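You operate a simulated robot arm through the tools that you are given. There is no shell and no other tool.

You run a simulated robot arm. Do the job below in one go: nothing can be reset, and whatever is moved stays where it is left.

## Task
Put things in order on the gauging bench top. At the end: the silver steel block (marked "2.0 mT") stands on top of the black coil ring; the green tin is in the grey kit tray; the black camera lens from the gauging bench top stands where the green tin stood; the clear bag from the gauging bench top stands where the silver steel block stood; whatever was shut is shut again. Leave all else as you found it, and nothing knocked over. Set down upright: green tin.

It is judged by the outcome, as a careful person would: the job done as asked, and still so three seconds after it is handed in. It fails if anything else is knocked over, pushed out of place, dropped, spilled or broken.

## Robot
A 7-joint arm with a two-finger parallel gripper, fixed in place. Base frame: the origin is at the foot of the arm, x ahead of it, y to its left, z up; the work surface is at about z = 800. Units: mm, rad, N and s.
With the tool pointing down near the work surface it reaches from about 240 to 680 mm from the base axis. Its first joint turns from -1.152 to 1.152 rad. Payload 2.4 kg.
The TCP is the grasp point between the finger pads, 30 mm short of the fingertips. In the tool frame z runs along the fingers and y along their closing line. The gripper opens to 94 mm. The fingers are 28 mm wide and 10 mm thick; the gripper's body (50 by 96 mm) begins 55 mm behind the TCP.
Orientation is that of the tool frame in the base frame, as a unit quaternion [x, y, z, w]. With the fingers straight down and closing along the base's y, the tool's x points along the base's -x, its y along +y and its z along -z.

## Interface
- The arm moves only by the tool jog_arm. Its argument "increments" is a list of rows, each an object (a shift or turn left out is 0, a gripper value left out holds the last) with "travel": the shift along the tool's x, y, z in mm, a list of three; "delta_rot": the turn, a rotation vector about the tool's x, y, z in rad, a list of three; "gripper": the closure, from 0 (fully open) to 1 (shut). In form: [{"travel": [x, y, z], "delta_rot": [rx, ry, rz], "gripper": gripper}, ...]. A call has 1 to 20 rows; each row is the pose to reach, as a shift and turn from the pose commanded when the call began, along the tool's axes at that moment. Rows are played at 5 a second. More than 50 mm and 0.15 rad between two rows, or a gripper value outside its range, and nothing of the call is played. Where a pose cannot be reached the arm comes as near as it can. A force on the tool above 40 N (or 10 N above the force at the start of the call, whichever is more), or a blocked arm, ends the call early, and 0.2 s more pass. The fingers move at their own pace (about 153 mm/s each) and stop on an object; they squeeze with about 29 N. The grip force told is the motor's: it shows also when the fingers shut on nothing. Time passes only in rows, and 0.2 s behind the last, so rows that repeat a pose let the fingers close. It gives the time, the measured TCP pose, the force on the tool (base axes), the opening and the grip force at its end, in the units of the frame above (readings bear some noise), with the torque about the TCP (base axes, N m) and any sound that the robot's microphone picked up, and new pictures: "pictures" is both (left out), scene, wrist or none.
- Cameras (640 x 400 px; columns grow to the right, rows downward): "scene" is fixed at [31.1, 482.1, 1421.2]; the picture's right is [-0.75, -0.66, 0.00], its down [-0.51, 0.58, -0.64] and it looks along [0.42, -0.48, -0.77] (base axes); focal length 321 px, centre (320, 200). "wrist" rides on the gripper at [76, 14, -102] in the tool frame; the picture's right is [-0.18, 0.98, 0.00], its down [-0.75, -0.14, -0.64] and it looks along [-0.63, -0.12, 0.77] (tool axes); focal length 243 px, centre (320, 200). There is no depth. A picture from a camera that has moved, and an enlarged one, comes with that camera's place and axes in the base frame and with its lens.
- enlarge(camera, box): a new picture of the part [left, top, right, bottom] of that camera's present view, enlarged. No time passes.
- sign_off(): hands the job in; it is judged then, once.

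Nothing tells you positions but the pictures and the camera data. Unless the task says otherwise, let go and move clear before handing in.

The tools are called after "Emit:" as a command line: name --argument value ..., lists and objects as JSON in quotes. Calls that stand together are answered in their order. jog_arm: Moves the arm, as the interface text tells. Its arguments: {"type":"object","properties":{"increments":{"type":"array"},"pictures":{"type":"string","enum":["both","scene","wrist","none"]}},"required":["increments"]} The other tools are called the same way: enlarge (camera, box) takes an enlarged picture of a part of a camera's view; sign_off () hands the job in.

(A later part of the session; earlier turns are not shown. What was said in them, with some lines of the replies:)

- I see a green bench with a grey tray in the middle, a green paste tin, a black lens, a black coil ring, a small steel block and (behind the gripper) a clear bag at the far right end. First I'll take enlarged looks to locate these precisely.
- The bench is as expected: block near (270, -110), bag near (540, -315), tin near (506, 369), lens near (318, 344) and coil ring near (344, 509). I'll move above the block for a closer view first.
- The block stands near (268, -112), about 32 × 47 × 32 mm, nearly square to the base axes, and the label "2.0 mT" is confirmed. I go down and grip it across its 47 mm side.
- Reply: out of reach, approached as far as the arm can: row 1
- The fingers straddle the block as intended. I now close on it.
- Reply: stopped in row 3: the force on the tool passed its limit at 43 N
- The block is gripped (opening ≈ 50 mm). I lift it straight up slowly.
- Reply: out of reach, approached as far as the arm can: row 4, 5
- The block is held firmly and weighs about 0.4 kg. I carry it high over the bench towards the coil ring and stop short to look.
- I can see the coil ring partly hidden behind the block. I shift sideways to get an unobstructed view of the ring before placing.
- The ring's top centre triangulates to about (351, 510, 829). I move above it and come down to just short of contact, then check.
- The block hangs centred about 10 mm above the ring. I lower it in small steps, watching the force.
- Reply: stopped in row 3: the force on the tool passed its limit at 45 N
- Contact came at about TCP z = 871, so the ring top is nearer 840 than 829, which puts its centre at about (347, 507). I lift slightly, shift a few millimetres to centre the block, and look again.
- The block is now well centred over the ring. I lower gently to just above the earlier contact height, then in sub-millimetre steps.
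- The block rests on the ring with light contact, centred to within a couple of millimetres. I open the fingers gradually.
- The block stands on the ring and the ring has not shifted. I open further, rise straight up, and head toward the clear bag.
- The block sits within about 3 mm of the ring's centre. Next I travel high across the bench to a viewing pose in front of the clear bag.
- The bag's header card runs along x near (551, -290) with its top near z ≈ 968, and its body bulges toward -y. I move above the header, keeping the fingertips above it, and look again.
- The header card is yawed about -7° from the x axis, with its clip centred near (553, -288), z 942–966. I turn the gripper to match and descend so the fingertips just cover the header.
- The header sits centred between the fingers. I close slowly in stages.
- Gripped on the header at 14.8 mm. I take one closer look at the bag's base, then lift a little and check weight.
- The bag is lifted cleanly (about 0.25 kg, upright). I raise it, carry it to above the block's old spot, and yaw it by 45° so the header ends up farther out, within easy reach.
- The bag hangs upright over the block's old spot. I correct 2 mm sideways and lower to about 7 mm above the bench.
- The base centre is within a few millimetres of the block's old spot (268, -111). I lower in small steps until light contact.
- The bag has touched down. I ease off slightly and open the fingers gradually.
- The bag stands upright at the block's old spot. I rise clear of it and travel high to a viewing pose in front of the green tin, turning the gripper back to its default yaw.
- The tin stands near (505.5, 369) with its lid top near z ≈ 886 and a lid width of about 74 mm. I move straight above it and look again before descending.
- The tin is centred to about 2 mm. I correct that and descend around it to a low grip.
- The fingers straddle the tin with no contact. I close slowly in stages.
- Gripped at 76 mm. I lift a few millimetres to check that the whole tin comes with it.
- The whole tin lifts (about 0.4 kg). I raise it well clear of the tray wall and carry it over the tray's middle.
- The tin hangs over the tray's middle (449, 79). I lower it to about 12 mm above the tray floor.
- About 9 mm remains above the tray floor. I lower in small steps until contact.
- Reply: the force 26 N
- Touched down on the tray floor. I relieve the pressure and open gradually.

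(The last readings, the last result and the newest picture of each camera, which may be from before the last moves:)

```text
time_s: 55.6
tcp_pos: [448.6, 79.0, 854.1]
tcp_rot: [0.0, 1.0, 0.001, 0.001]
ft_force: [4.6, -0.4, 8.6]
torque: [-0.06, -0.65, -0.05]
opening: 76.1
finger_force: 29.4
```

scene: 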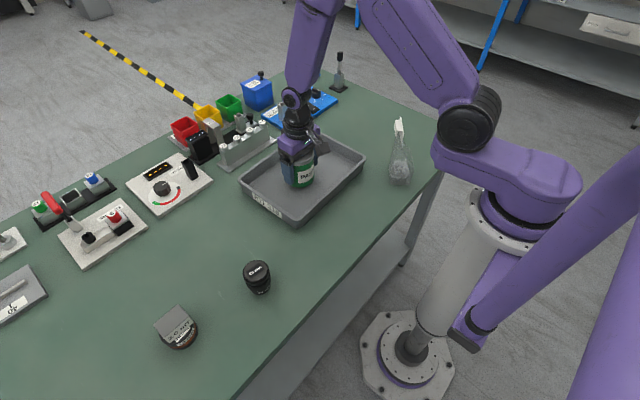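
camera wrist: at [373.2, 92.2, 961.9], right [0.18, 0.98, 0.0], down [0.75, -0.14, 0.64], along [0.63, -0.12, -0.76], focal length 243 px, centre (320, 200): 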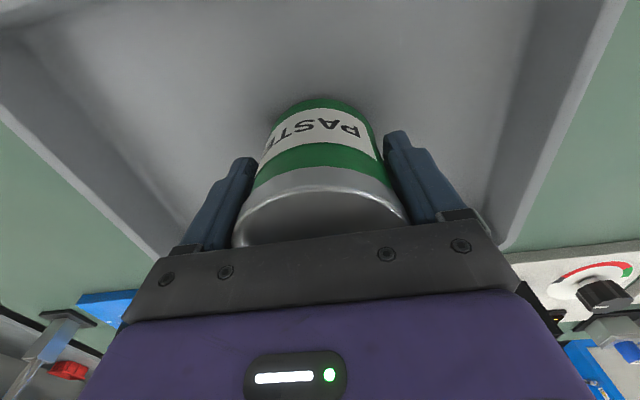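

Emit:
jog_arm --increments '[{"gripper": 0.18}, {"gripper": 0.16}, {"gripper": 0.13}, {"gripper": 0.08}, {"gripper": 0}, {"gripper": 0}]'

Emit:
enlarge --camera "wrist" --box '[200, 20, 440, 240]'

Emit:
enlarge --camera "scene" --box '[220, 100, 380, 230]'

```text
time_s: 57.0
tcp_pos: [449.9, 80.1, 854.7]
tcp_rot: [0.0, 1.0, 0.001, 0.002]
ft_force: [0.0, -0.3, -0.4]
torque: [-0.03, -0.01, 0.0]
opening: 94.0
finger_force: 0.0
camera wrist: at [372.2, 92.4, 955.5], right [0.18, 0.98, 0.0], down [0.75, -0.14, 0.64], along [0.63, -0.12, -0.77], focal length 243 px, centre (320, 200)
```

scene: 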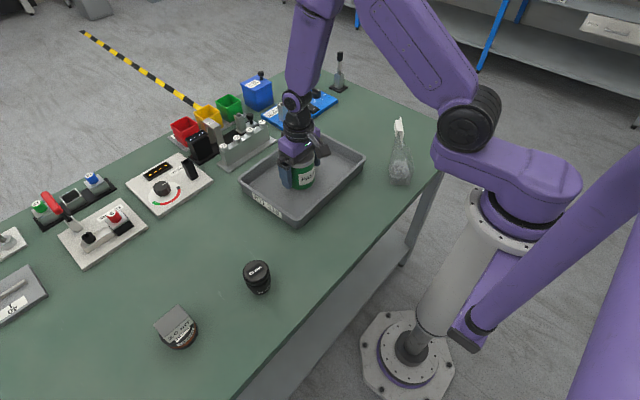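
wrist: 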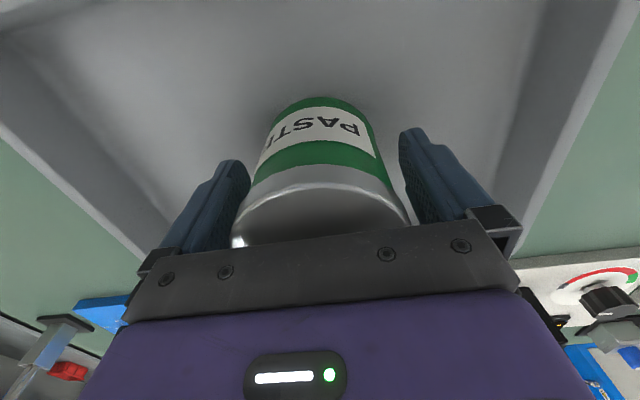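

```text
1.82 times, centred on (320, 130) of wrist
camera zoom: at [372.2, 92.4, 955.5], right [0.18, 0.98, 0.0], down [0.75, -0.14, 0.64], along [0.63, -0.12, -0.77], focal length 441 px, centre (320, 327)
```

zoom: 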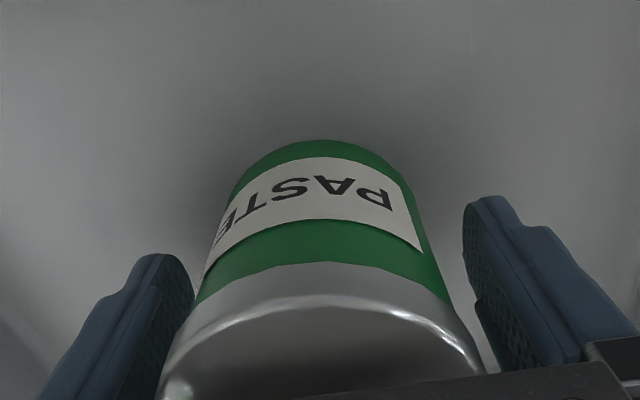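

```text
3.08 times, centred on (300, 165) of scene
camera zoom: at [31.1, 482.1, 1421.2], right [-0.75, -0.66, 0.0], down [-0.51, 0.58, -0.64], along [0.42, -0.48, -0.77], focal length 987 px, centre (382, 308)
```

zoom: 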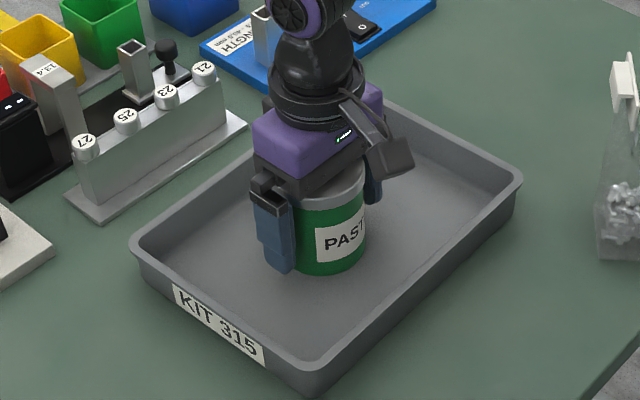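

The tin stands upright in the tray. I rise straight up, then move to a viewing pose near the lens.

Emit:
jog_arm --increments '[{"travel": [0, 0, -10]}, {"travel": [0, 0, -35]}, {"travel": [0, 0, -70]}, {"travel": [0, 0, -110]}, {"travel": [24.9, 33.2, -112]}, {"travel": [49.9, 66.4, -115]}, {"travel": [74.8, 99.6, -117]}, {"travel": [99.8, 132.8, -120]}, {"travel": [124.7, 165.9, -122]}, {"travel": [149.6, 199.1, -125]}, {"travel": [174.6, 232.3, -128]}, {"travel": [199.5, 265.5, -130]}, {"travel": [199.5, 265.5, -130]}]'

Emit:
enlarge --camera "wrist" --box '[250, 80, 410, 220]'

Emit:
enlarge --camera "scene" --box '[210, 90, 450, 300]'

```text
time_s: 59.8
tcp_pos: [248.3, 345.2, 982.8]
tcp_rot: [-0.001, 1.0, 0.001, 0.002]
ft_force: [-0.1, -0.4, -0.2]
torque: [0.0, -0.02, -0.05]
opening: 93.9
finger_force: 0.0
camera wrist: at [171.8, 357.8, 1084.4], right [0.18, 0.98, 0.0], down [0.75, -0.14, 0.64], along [0.63, -0.12, -0.77], focal length 243 px, centre (320, 200)
```

scene: 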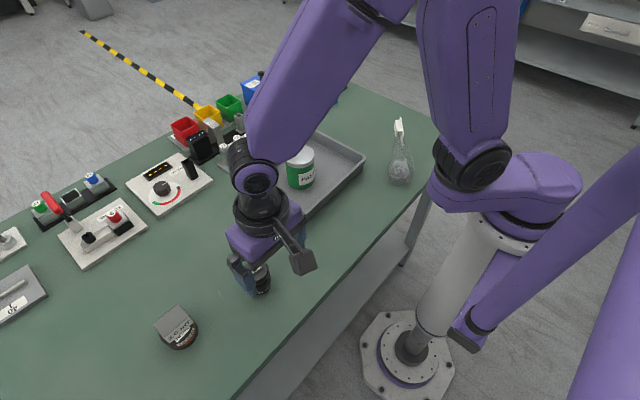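
wrist: 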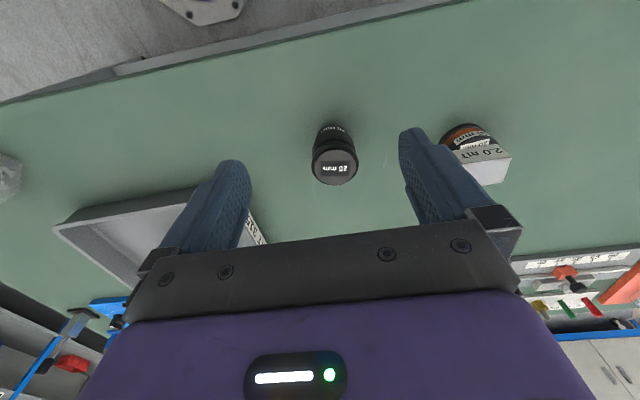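

```text
2.86 times, centred on (330, 150) of wrist
camera zoom: at [171.8, 357.8, 1084.4], right [0.18, 0.98, 0.0], down [0.75, -0.14, 0.64], along [0.63, -0.12, -0.77], focal length 693 px, centre (291, 343)
```

zoom: 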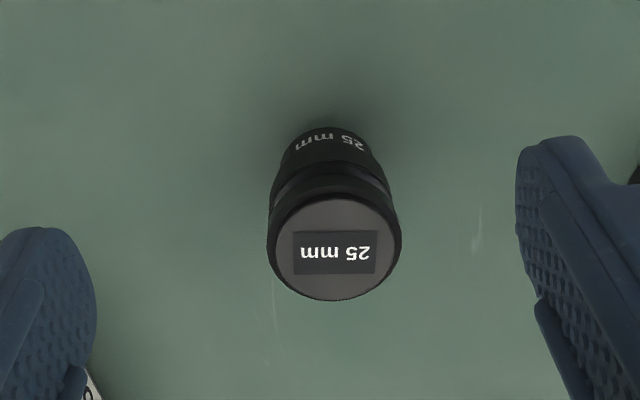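

```text
1.90 times, centred on (330, 195) of scene
camera zoom: at [31.1, 482.1, 1421.2], right [-0.75, -0.66, 0.0], down [-0.51, 0.58, -0.64], along [0.42, -0.48, -0.77], focal length 611 px, centre (301, 210)
```

zoom: 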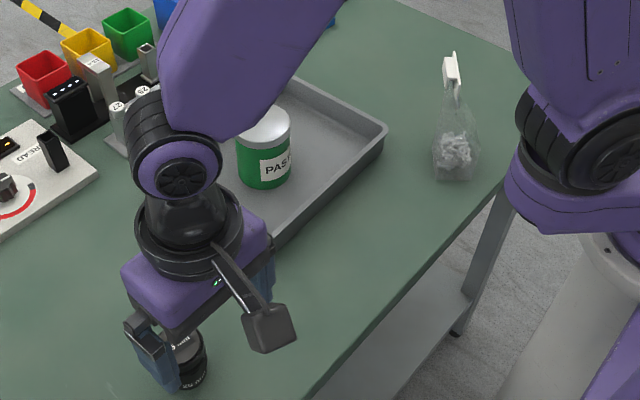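

The lens stands near (311, 348.5), top at z ≈ 864, about 50 mm wide. I move above it and check alignment.

Emit:
jog_arm --increments '[{"travel": [-31, 1.6, 0]}, {"travel": [-62.3, 3.3, 5]}, {"travel": [-62.3, 3.3, 30]}, {"travel": [-62.3, 3.3, 55]}, {"travel": [-62.3, 3.3, 62]}, {"travel": [-62.3, 3.3, 62]}]' --pictures "wrist"

Emit:
enlarge --camera "wrist" --box '[230, 50, 430, 230]'

```text
time_s: 61.2
tcp_pos: [311.5, 347.2, 922.7]
tcp_rot: [0.0, 1.0, 0.001, 0.002]
ft_force: [-0.4, -1.0, -0.6]
torque: [0.01, 0.02, 0.01]
opening: 94.0
finger_force: 0.0
camera wrist: at [235.1, 360.9, 1023.9], right [0.18, 0.98, 0.0], down [0.75, -0.14, 0.64], along [0.63, -0.12, -0.77], focal length 243 px, centre (320, 200)
```

wrist: 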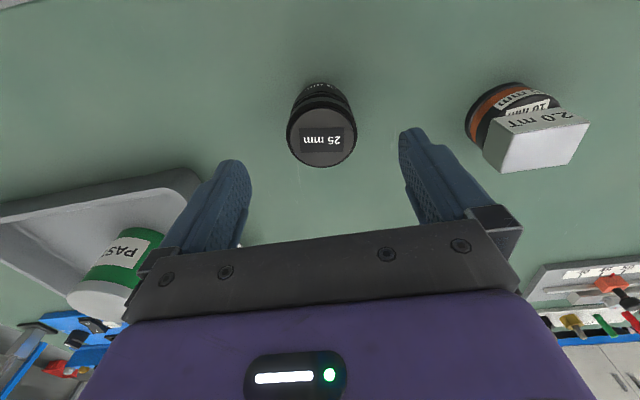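

```text
2.22 times, centred on (330, 140) of wrist
camera zoom: at [235.1, 360.9, 1023.9], right [0.18, 0.98, 0.0], down [0.75, -0.14, 0.64], along [0.63, -0.12, -0.77], focal length 539 px, centre (298, 333)
```

zoom: 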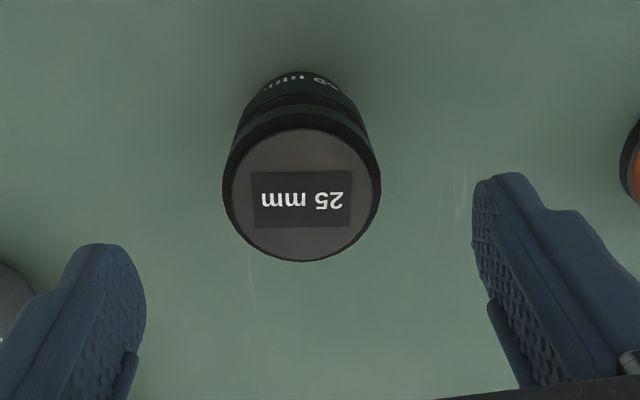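

The lens is centred within 2 mm. I correct and descend around it.

Emit:
jog_arm --increments '[{"travel": [1.6, 0, 15]}, {"travel": [1.6, 0, 35]}, {"travel": [1.6, 0, 55]}, {"travel": [1.6, 0, 70]}, {"travel": [1.6, 0, 79]}, {"travel": [1.6, 0, 79]}]'

Emit:
enlarge --camera "wrist" --box '[230, 50, 430, 230]'

```text
time_s: 62.6
tcp_pos: [308.6, 348.7, 842.3]
tcp_rot: [0.0, 1.0, 0.001, 0.001]
ft_force: [-0.5, 0.4, 0.1]
torque: [-0.02, 0.01, 0.01]
opening: 93.8
finger_force: 0.1
camera wrist: at [231.8, 360.9, 943.8], right [0.18, 0.98, 0.0], down [0.75, -0.14, 0.64], along [0.63, -0.12, -0.77], focal length 243 px, centre (320, 200)
```

scene: 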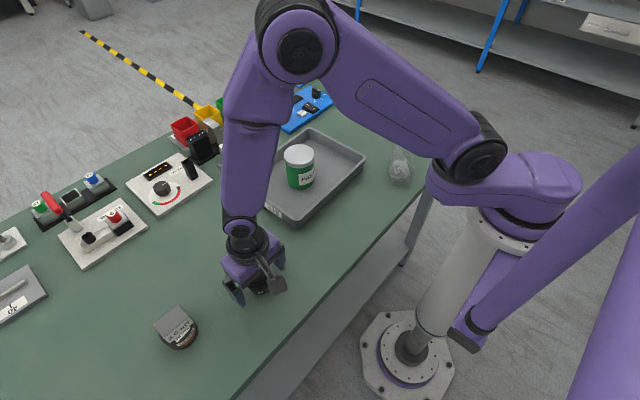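
wrist: 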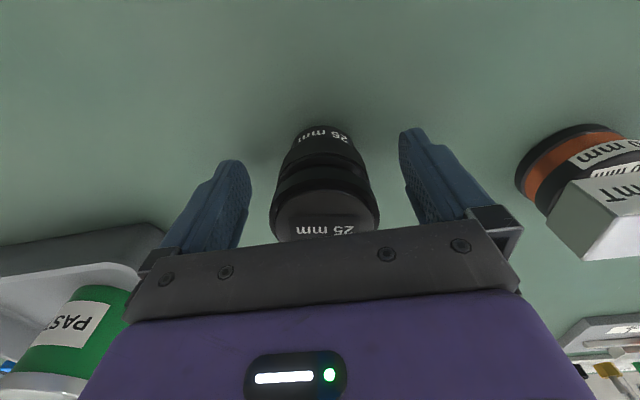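

```text
2.22 times, centred on (330, 140) of wrist
camera zoom: at [231.8, 360.9, 943.8], right [0.18, 0.98, 0.0], down [0.75, -0.14, 0.64], along [0.63, -0.12, -0.77], focal length 539 px, centre (298, 333)
```

zoom: 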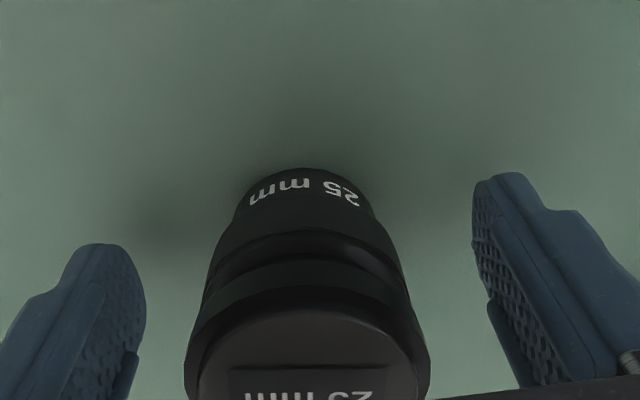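

The lens is centred between the fingers. I close slowly in stages.

Emit:
jog_arm --increments '[{"gripper": 0.2}, {"gripper": 0.34}, {"gripper": 0.41}, {"gripper": 0.44}, {"gripper": 0.46}, {"gripper": 0.48}, {"gripper": 0.5}, {"gripper": 0.54}, {"gripper": 0.62}, {"gripper": 1}, {"gripper": 1}, {"gripper": 1}]' --pictures "wrist"

Emit:
enlarge --camera "wrist" --box '[230, 50, 430, 230]'

```text
time_s: 65.2
tcp_pos: [308.9, 347.2, 842.0]
tcp_rot: [-0.001, 1.0, 0.001, 0.002]
ft_force: [0.3, 1.0, 1.5]
torque: [-0.01, 0.02, -0.01]
opening: 48.0
finger_force: 29.1
camera wrist: at [231.8, 360.8, 944.0], right [0.18, 0.98, 0.0], down [0.75, -0.14, 0.64], along [0.63, -0.12, -0.77], focal length 243 px, centre (320, 200)
```

wrist: 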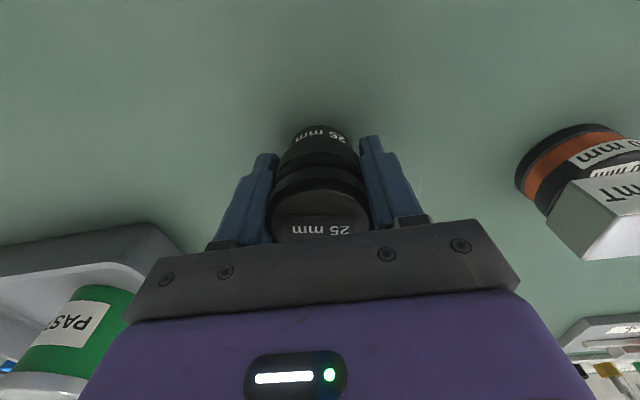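

```text
2.22 times, centred on (330, 140) of wrist
camera zoom: at [231.8, 360.8, 944.0], right [0.18, 0.98, 0.0], down [0.75, -0.14, 0.64], along [0.63, -0.12, -0.77], focal length 539 px, centre (298, 333)
```

zoom: 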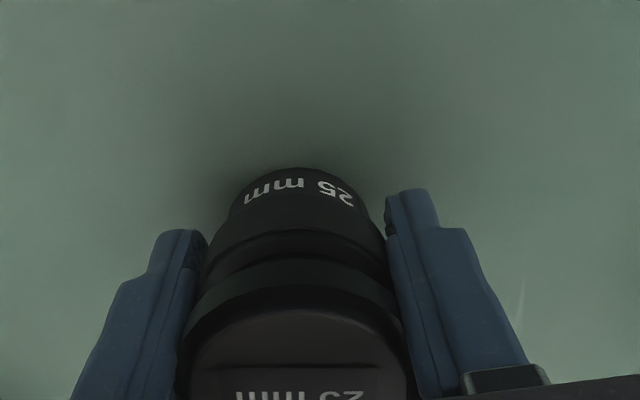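

Gripped at 48 mm. I lift a little and check it stays upright.

Emit:
jog_arm --increments '[{"travel": [0, 0, -3], "gripper": 1}, {"travel": [0, 0, -10]}, {"travel": [0, 0, -30]}, {"travel": [0, 0, -60]}, {"travel": [0, 0, -60]}]'

Emit:
enlarge --camera "scene" --box '[200, 220, 320, 310]'

Emit:
enlarge --camera "wrist" --box '[230, 50, 430, 230]'

```text
time_s: 66.4
tcp_pos: [310.2, 348.3, 904.9]
tcp_rot: [-0.001, 1.0, 0.0, 0.0]
ft_force: [0.0, -0.2, -1.3]
torque: [-0.03, -0.01, -0.02]
opening: 47.9
finger_force: 29.7
camera wrist: at [233.7, 360.1, 1006.6], right [0.18, 0.98, 0.0], down [0.75, -0.14, 0.64], along [0.63, -0.12, -0.77], focal length 243 px, centre (320, 200)
```

scene: 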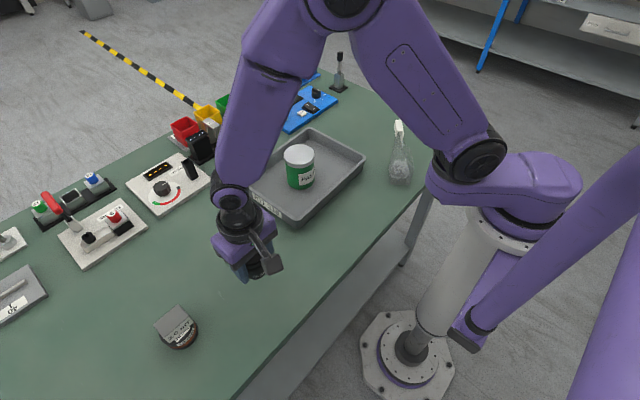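
wrist: 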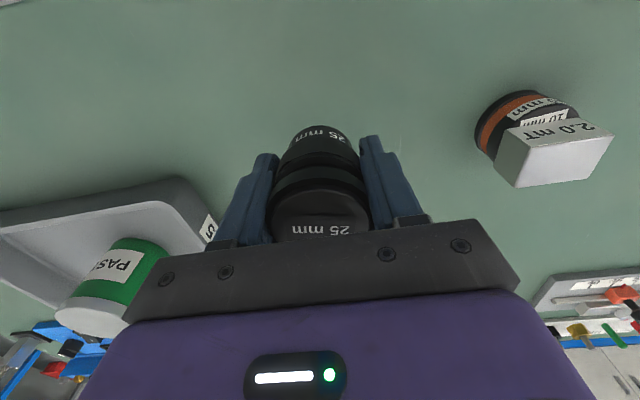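

```text
4.44 times, centred on (260, 265) of scene
camera zoom: at [31.1, 482.1, 1421.2], right [-0.75, -0.66, 0.0], down [-0.51, 0.58, -0.64], along [0.42, -0.48, -0.77], focal length 1426 px, centre (587, -89)
```

zoom: 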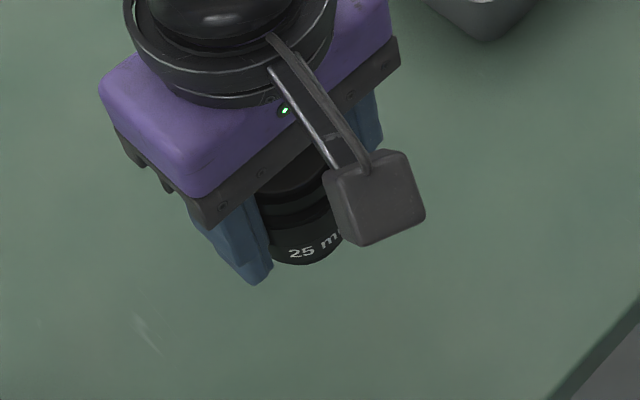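

```text
2.22 times, centred on (330, 140) of wrist
camera zoom: at [233.7, 360.1, 1006.6], right [0.18, 0.98, 0.0], down [0.75, -0.14, 0.64], along [0.63, -0.12, -0.77], focal length 539 px, centre (298, 333)
```

zoom: 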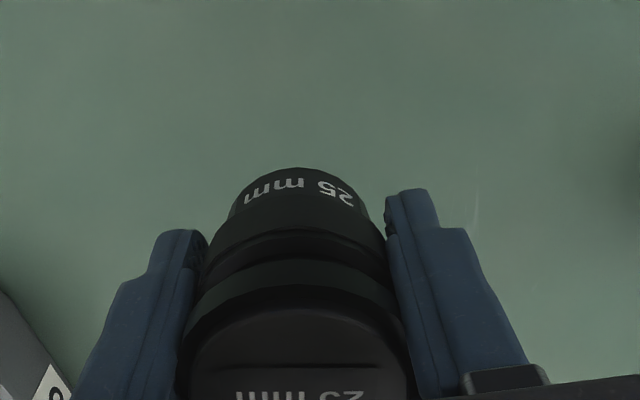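

The lens hangs straight. I carry it to above the tin's old spot (504.5, 369.7) and lower part-way.

Emit:
jog_arm --increments '[{"travel": [-38.5, 4.4, 0]}, {"travel": [-77, 8.8, 0]}, {"travel": [-115.6, 13.2, 0]}, {"travel": [-154.1, 17.6, 0]}, {"travel": [-192.6, 22, 0]}, {"travel": [-192.6, 22, 20]}, {"travel": [-192.6, 22, 40]}, {"travel": [-192.6, 22, 52]}, {"travel": [-192.6, 22, 52]}]'

Emit:
enlarge --camera "scene" --box '[110, 140, 250, 270]'

```text
time_s: 68.4
tcp_pos: [503.8, 369.7, 852.6]
tcp_rot: [-0.001, 1.0, 0.003, 0.002]
ft_force: [0.1, -0.3, -2.3]
torque: [0.02, 0.01, -0.01]
opening: 48.0
finger_force: 29.1
camera wrist: at [426.7, 382.9, 953.8], right [0.18, 0.98, 0.0], down [0.75, -0.14, 0.64], along [0.63, -0.12, -0.76], focal length 243 px, centre (320, 200)
```

scene: 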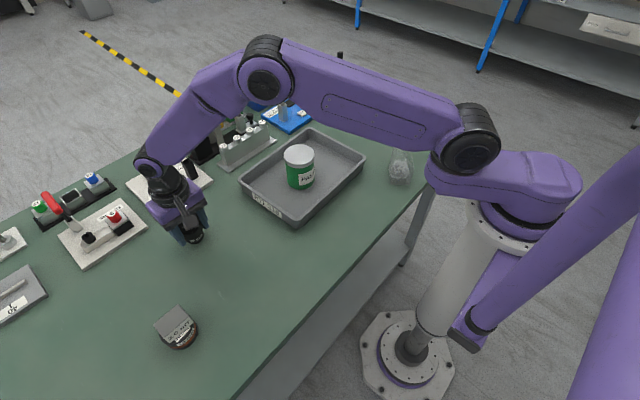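
wrist: 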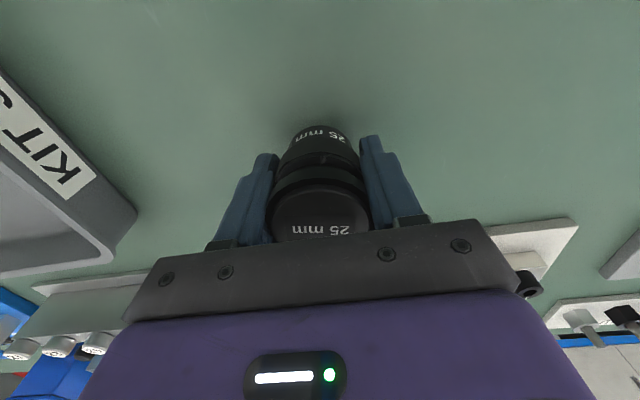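

```text
3.08 times, centred on (180, 205) of scene
camera zoom: at [31.1, 482.1, 1421.2], right [-0.75, -0.66, 0.0], down [-0.51, 0.58, -0.64], along [0.42, -0.48, -0.77], focal length 987 px, centre (751, 185)
```

zoom: 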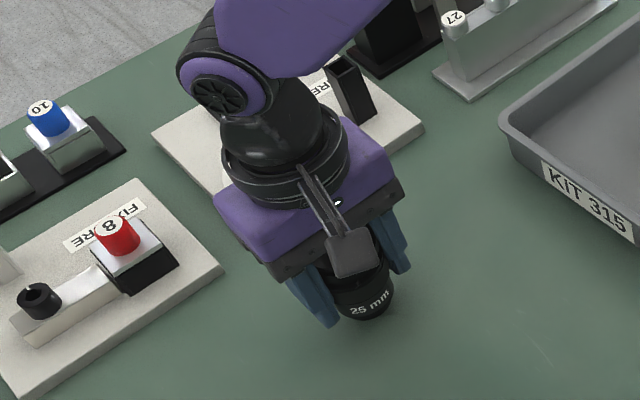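

The lens is at the tin's old spot, about 10 mm above the bench. I lower it gently.

Emit:
jog_arm --increments '[{"travel": [0, 0, 3]}, {"travel": [0, 0, 6]}, {"travel": [0, 0, 8]}, {"travel": [0, 0, 8]}]' --pictures "none"

```text
time_s: 69.4
tcp_pos: [503.6, 369.9, 845.1]
tcp_rot: [-0.001, 1.0, 0.001, 0.001]
ft_force: [-0.2, 0.1, -1.5]
torque: [-0.03, -0.02, 0.0]
opening: 47.8
finger_force: 28.7
```

Emit:
jog_arm --increments '[{"travel": [0, 0, 0.5]}, {"travel": [0, 0, 1.0]}, {"travel": [0, 0, 1.0]}]' --pictures "none"

```text
time_s: 70.2
tcp_pos: [503.2, 369.8, 843.8]
tcp_rot: [-0.001, 1.0, 0.0, 0.002]
ft_force: [0.2, 0.9, -1.9]
torque: [-0.04, 0.0, 0.0]
opening: 48.1
finger_force: 29.0
```

Emit:
jog_arm --increments '[{"travel": [0, 0, 0.4]}, {"travel": [0, 0, 0.8]}, {"travel": [0, 0, 0.8]}]' --pictures "none"

```text
time_s: 71.0
tcp_pos: [501.9, 371.5, 841.4]
tcp_rot: [-0.001, 1.0, 0.001, 0.002]
ft_force: [-0.7, -1.2, 2.2]
torque: [-0.08, 0.07, 0.03]
opening: 48.0
finger_force: 28.6
```

Light contact reached. I open the fingers gradually.

Emit:
jog_arm --increments '[{"gripper": 0.48}, {"gripper": 0.46}, {"gripper": 0.43}, {"gripper": 0.38}, {"gripper": 0.25}, {"gripper": 0.05}, {"gripper": 0.05}]'

Emit:
enlarge --camera "wrist" --box '[230, 50, 430, 230]'

```text
time_s: 72.6
tcp_pos: [504.1, 369.9, 843.8]
tcp_rot: [-0.002, 1.0, 0.001, 0.002]
ft_force: [-0.5, 0.5, -0.5]
torque: [0.0, 0.01, 0.0]
opening: 89.6
finger_force: 0.0
camera wrist: at [426.2, 383.6, 943.8], right [0.18, 0.98, 0.0], down [0.75, -0.14, 0.64], along [0.63, -0.12, -0.77], focal length 243 px, centre (320, 200)
```

scene: 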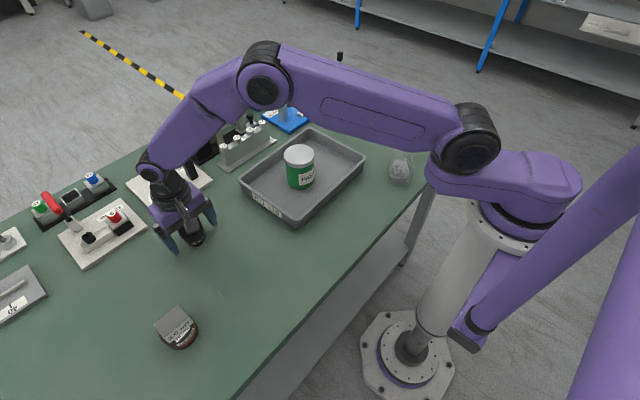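
wrist: 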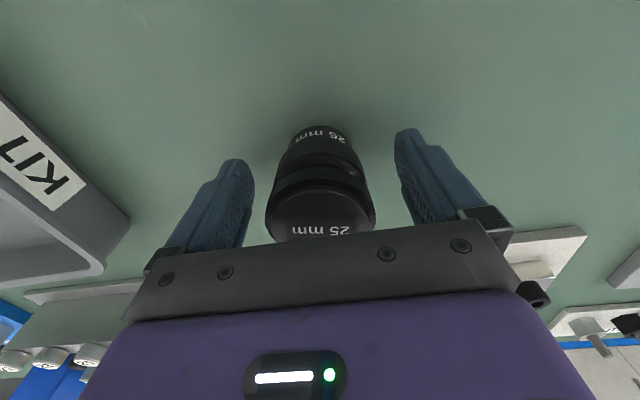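

```text
2.22 times, centred on (330, 140) of wrist
camera zoom: at [426.2, 383.6, 943.8], right [0.18, 0.98, 0.0], down [0.75, -0.14, 0.64], along [0.63, -0.12, -0.77], focal length 539 px, centre (298, 333)
```

zoom: 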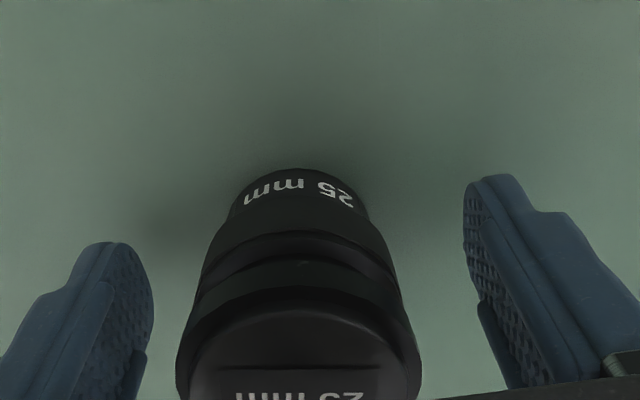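

The lens stands on its own at the tin's old spot. I rise straight up and retreat to the starting pose to inspect everything.

Emit:
jog_arm --increments '[{"travel": [0, 0, -10]}, {"travel": [0, 0, -35]}, {"travel": [0, 0, -75]}, {"travel": [0, 0, -120]}, {"travel": [19, -34, -134]}, {"travel": [38, -68, -148]}, {"travel": [57, -102, -162]}, {"travel": [77, -136, -176]}, {"travel": [96, -170, -190]}, {"travel": [115, -205, -204]}, {"travel": [134, -239, -218]}, {"travel": [153, -273, -232]}, {"travel": [172.5, -307, -245]}, {"travel": [172.5, -307, -245], "gripper": 0}]'

Emit:
enlarge --camera "scene" --box '[110, 150, 290, 370]'

Emit:
enlarge --camera "scene" --box '[230, 50, 450, 220]'

Emit:
enlarge --camera "scene" --box '[0, 100, 220, 330]'

```text
time_s: 75.6
tcp_pos: [329.0, 63.2, 1088.5]
tcp_rot: [-0.001, 1.0, 0.001, 0.001]
ft_force: [-0.3, 0.3, -0.9]
torque: [0.02, -0.01, 0.02]
opening: 94.0
finger_force: 0.1
camera wrist: at [252.3, 76.5, 1188.9], right [0.18, 0.98, 0.0], down [0.75, -0.14, 0.64], along [0.63, -0.12, -0.77], focal length 243 px, centre (320, 200)
```

scene: 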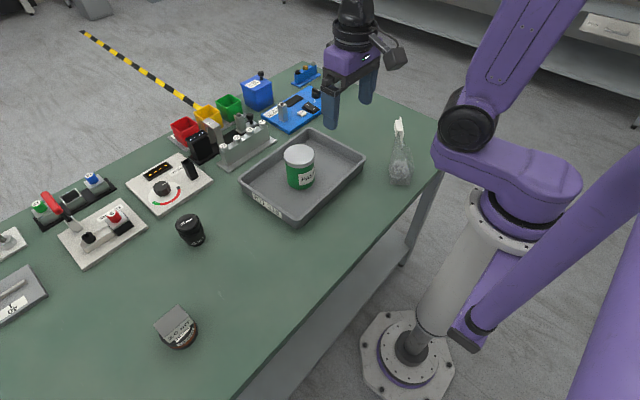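
wrist: 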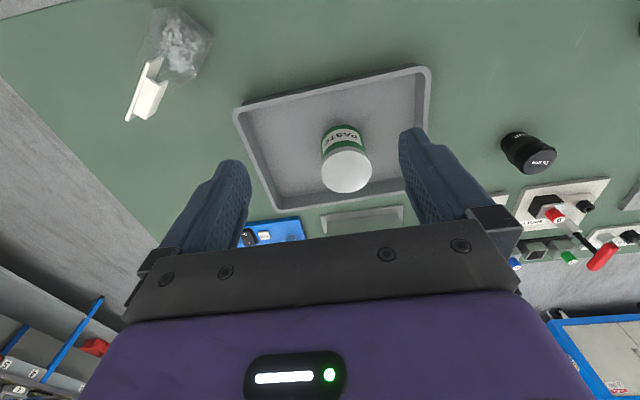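

```text
1.82 times, centred on (200, 260) of scene
camera zoom: at [31.1, 482.0, 1421.2], right [-0.75, -0.66, 0.0], down [-0.51, 0.58, -0.64], along [0.42, -0.48, -0.77], focal length 583 px, centre (538, 91)
```

zoom: 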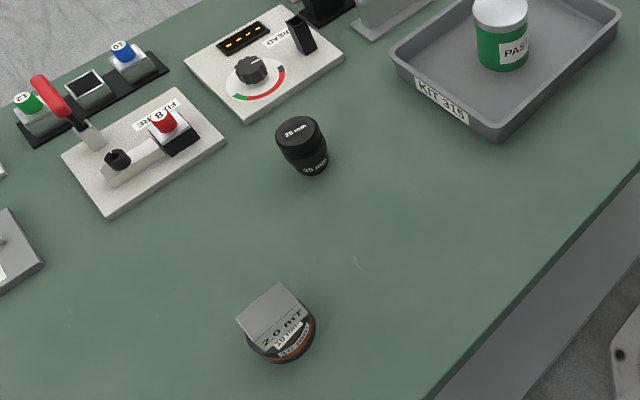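

```text
2.35 times, centred on (340, 135) of scene
camera zoom: at [31.1, 482.0, 1421.2], right [-0.75, -0.66, 0.0], down [-0.51, 0.58, -0.64], along [0.42, -0.48, -0.77], focal length 755 px, centre (273, 353)
```

zoom: 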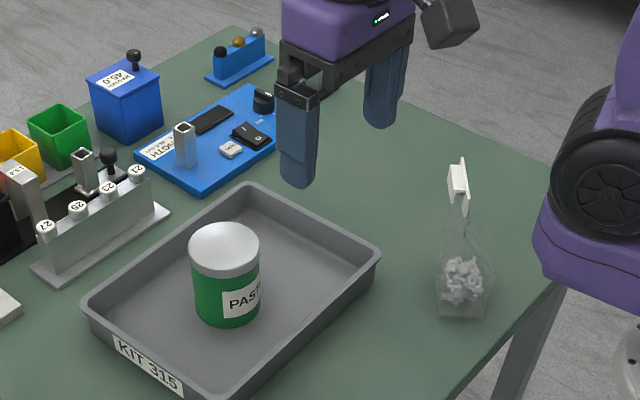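

```text
1.74 times, centred on (110, 215) of scene
camera zoom: at [31.1, 482.0, 1421.2], right [-0.75, -0.66, 0.0], down [-0.51, 0.58, -0.64], along [0.42, -0.48, -0.77], focal length 558 px, centre (685, 174)
```

zoom: 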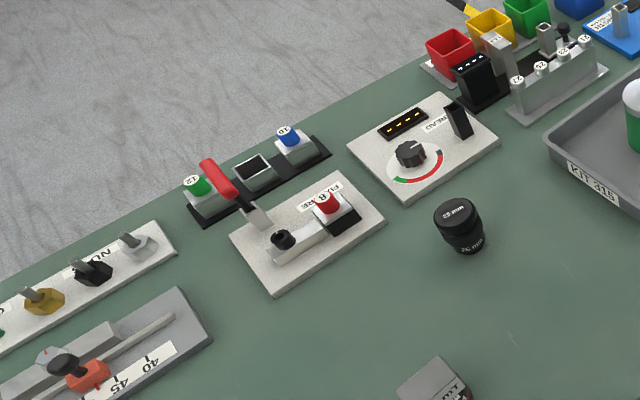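

Everything is in place: the block on the coil ring, the bag at the block's old spot, the tin upright in the tray, and the lens where the tin was. Nothing else has moved, nothing was opened, and the arm is clear, so I hand in.

Emit:
sign_off

```text
The job is handed in.
```

The bench is in order and the job has been handed in. I checked everything in the final pictures before handing in.

- **Steel block ("2.0 mT"):** it stands on top of the black coil ring, within about 3 mm of the ring's centre. The ring did not shift.
- **Green tin:** it stands upright near the middle of the grey kit tray. The tray has not moved.
- **Black camera lens:** it stands upright where the tin stood, at about (504, 370).
- **Clear bag:** it stands upright where the block stood, within a few millimetres of (268, -111). I turned it about 45° from its old heading so the arm could reach.

I opened nothing, so nothing needed shutting again. Nothing was knocked over or dropped, and no other item on the bench looks moved. The gripper is empty and clear of everything.
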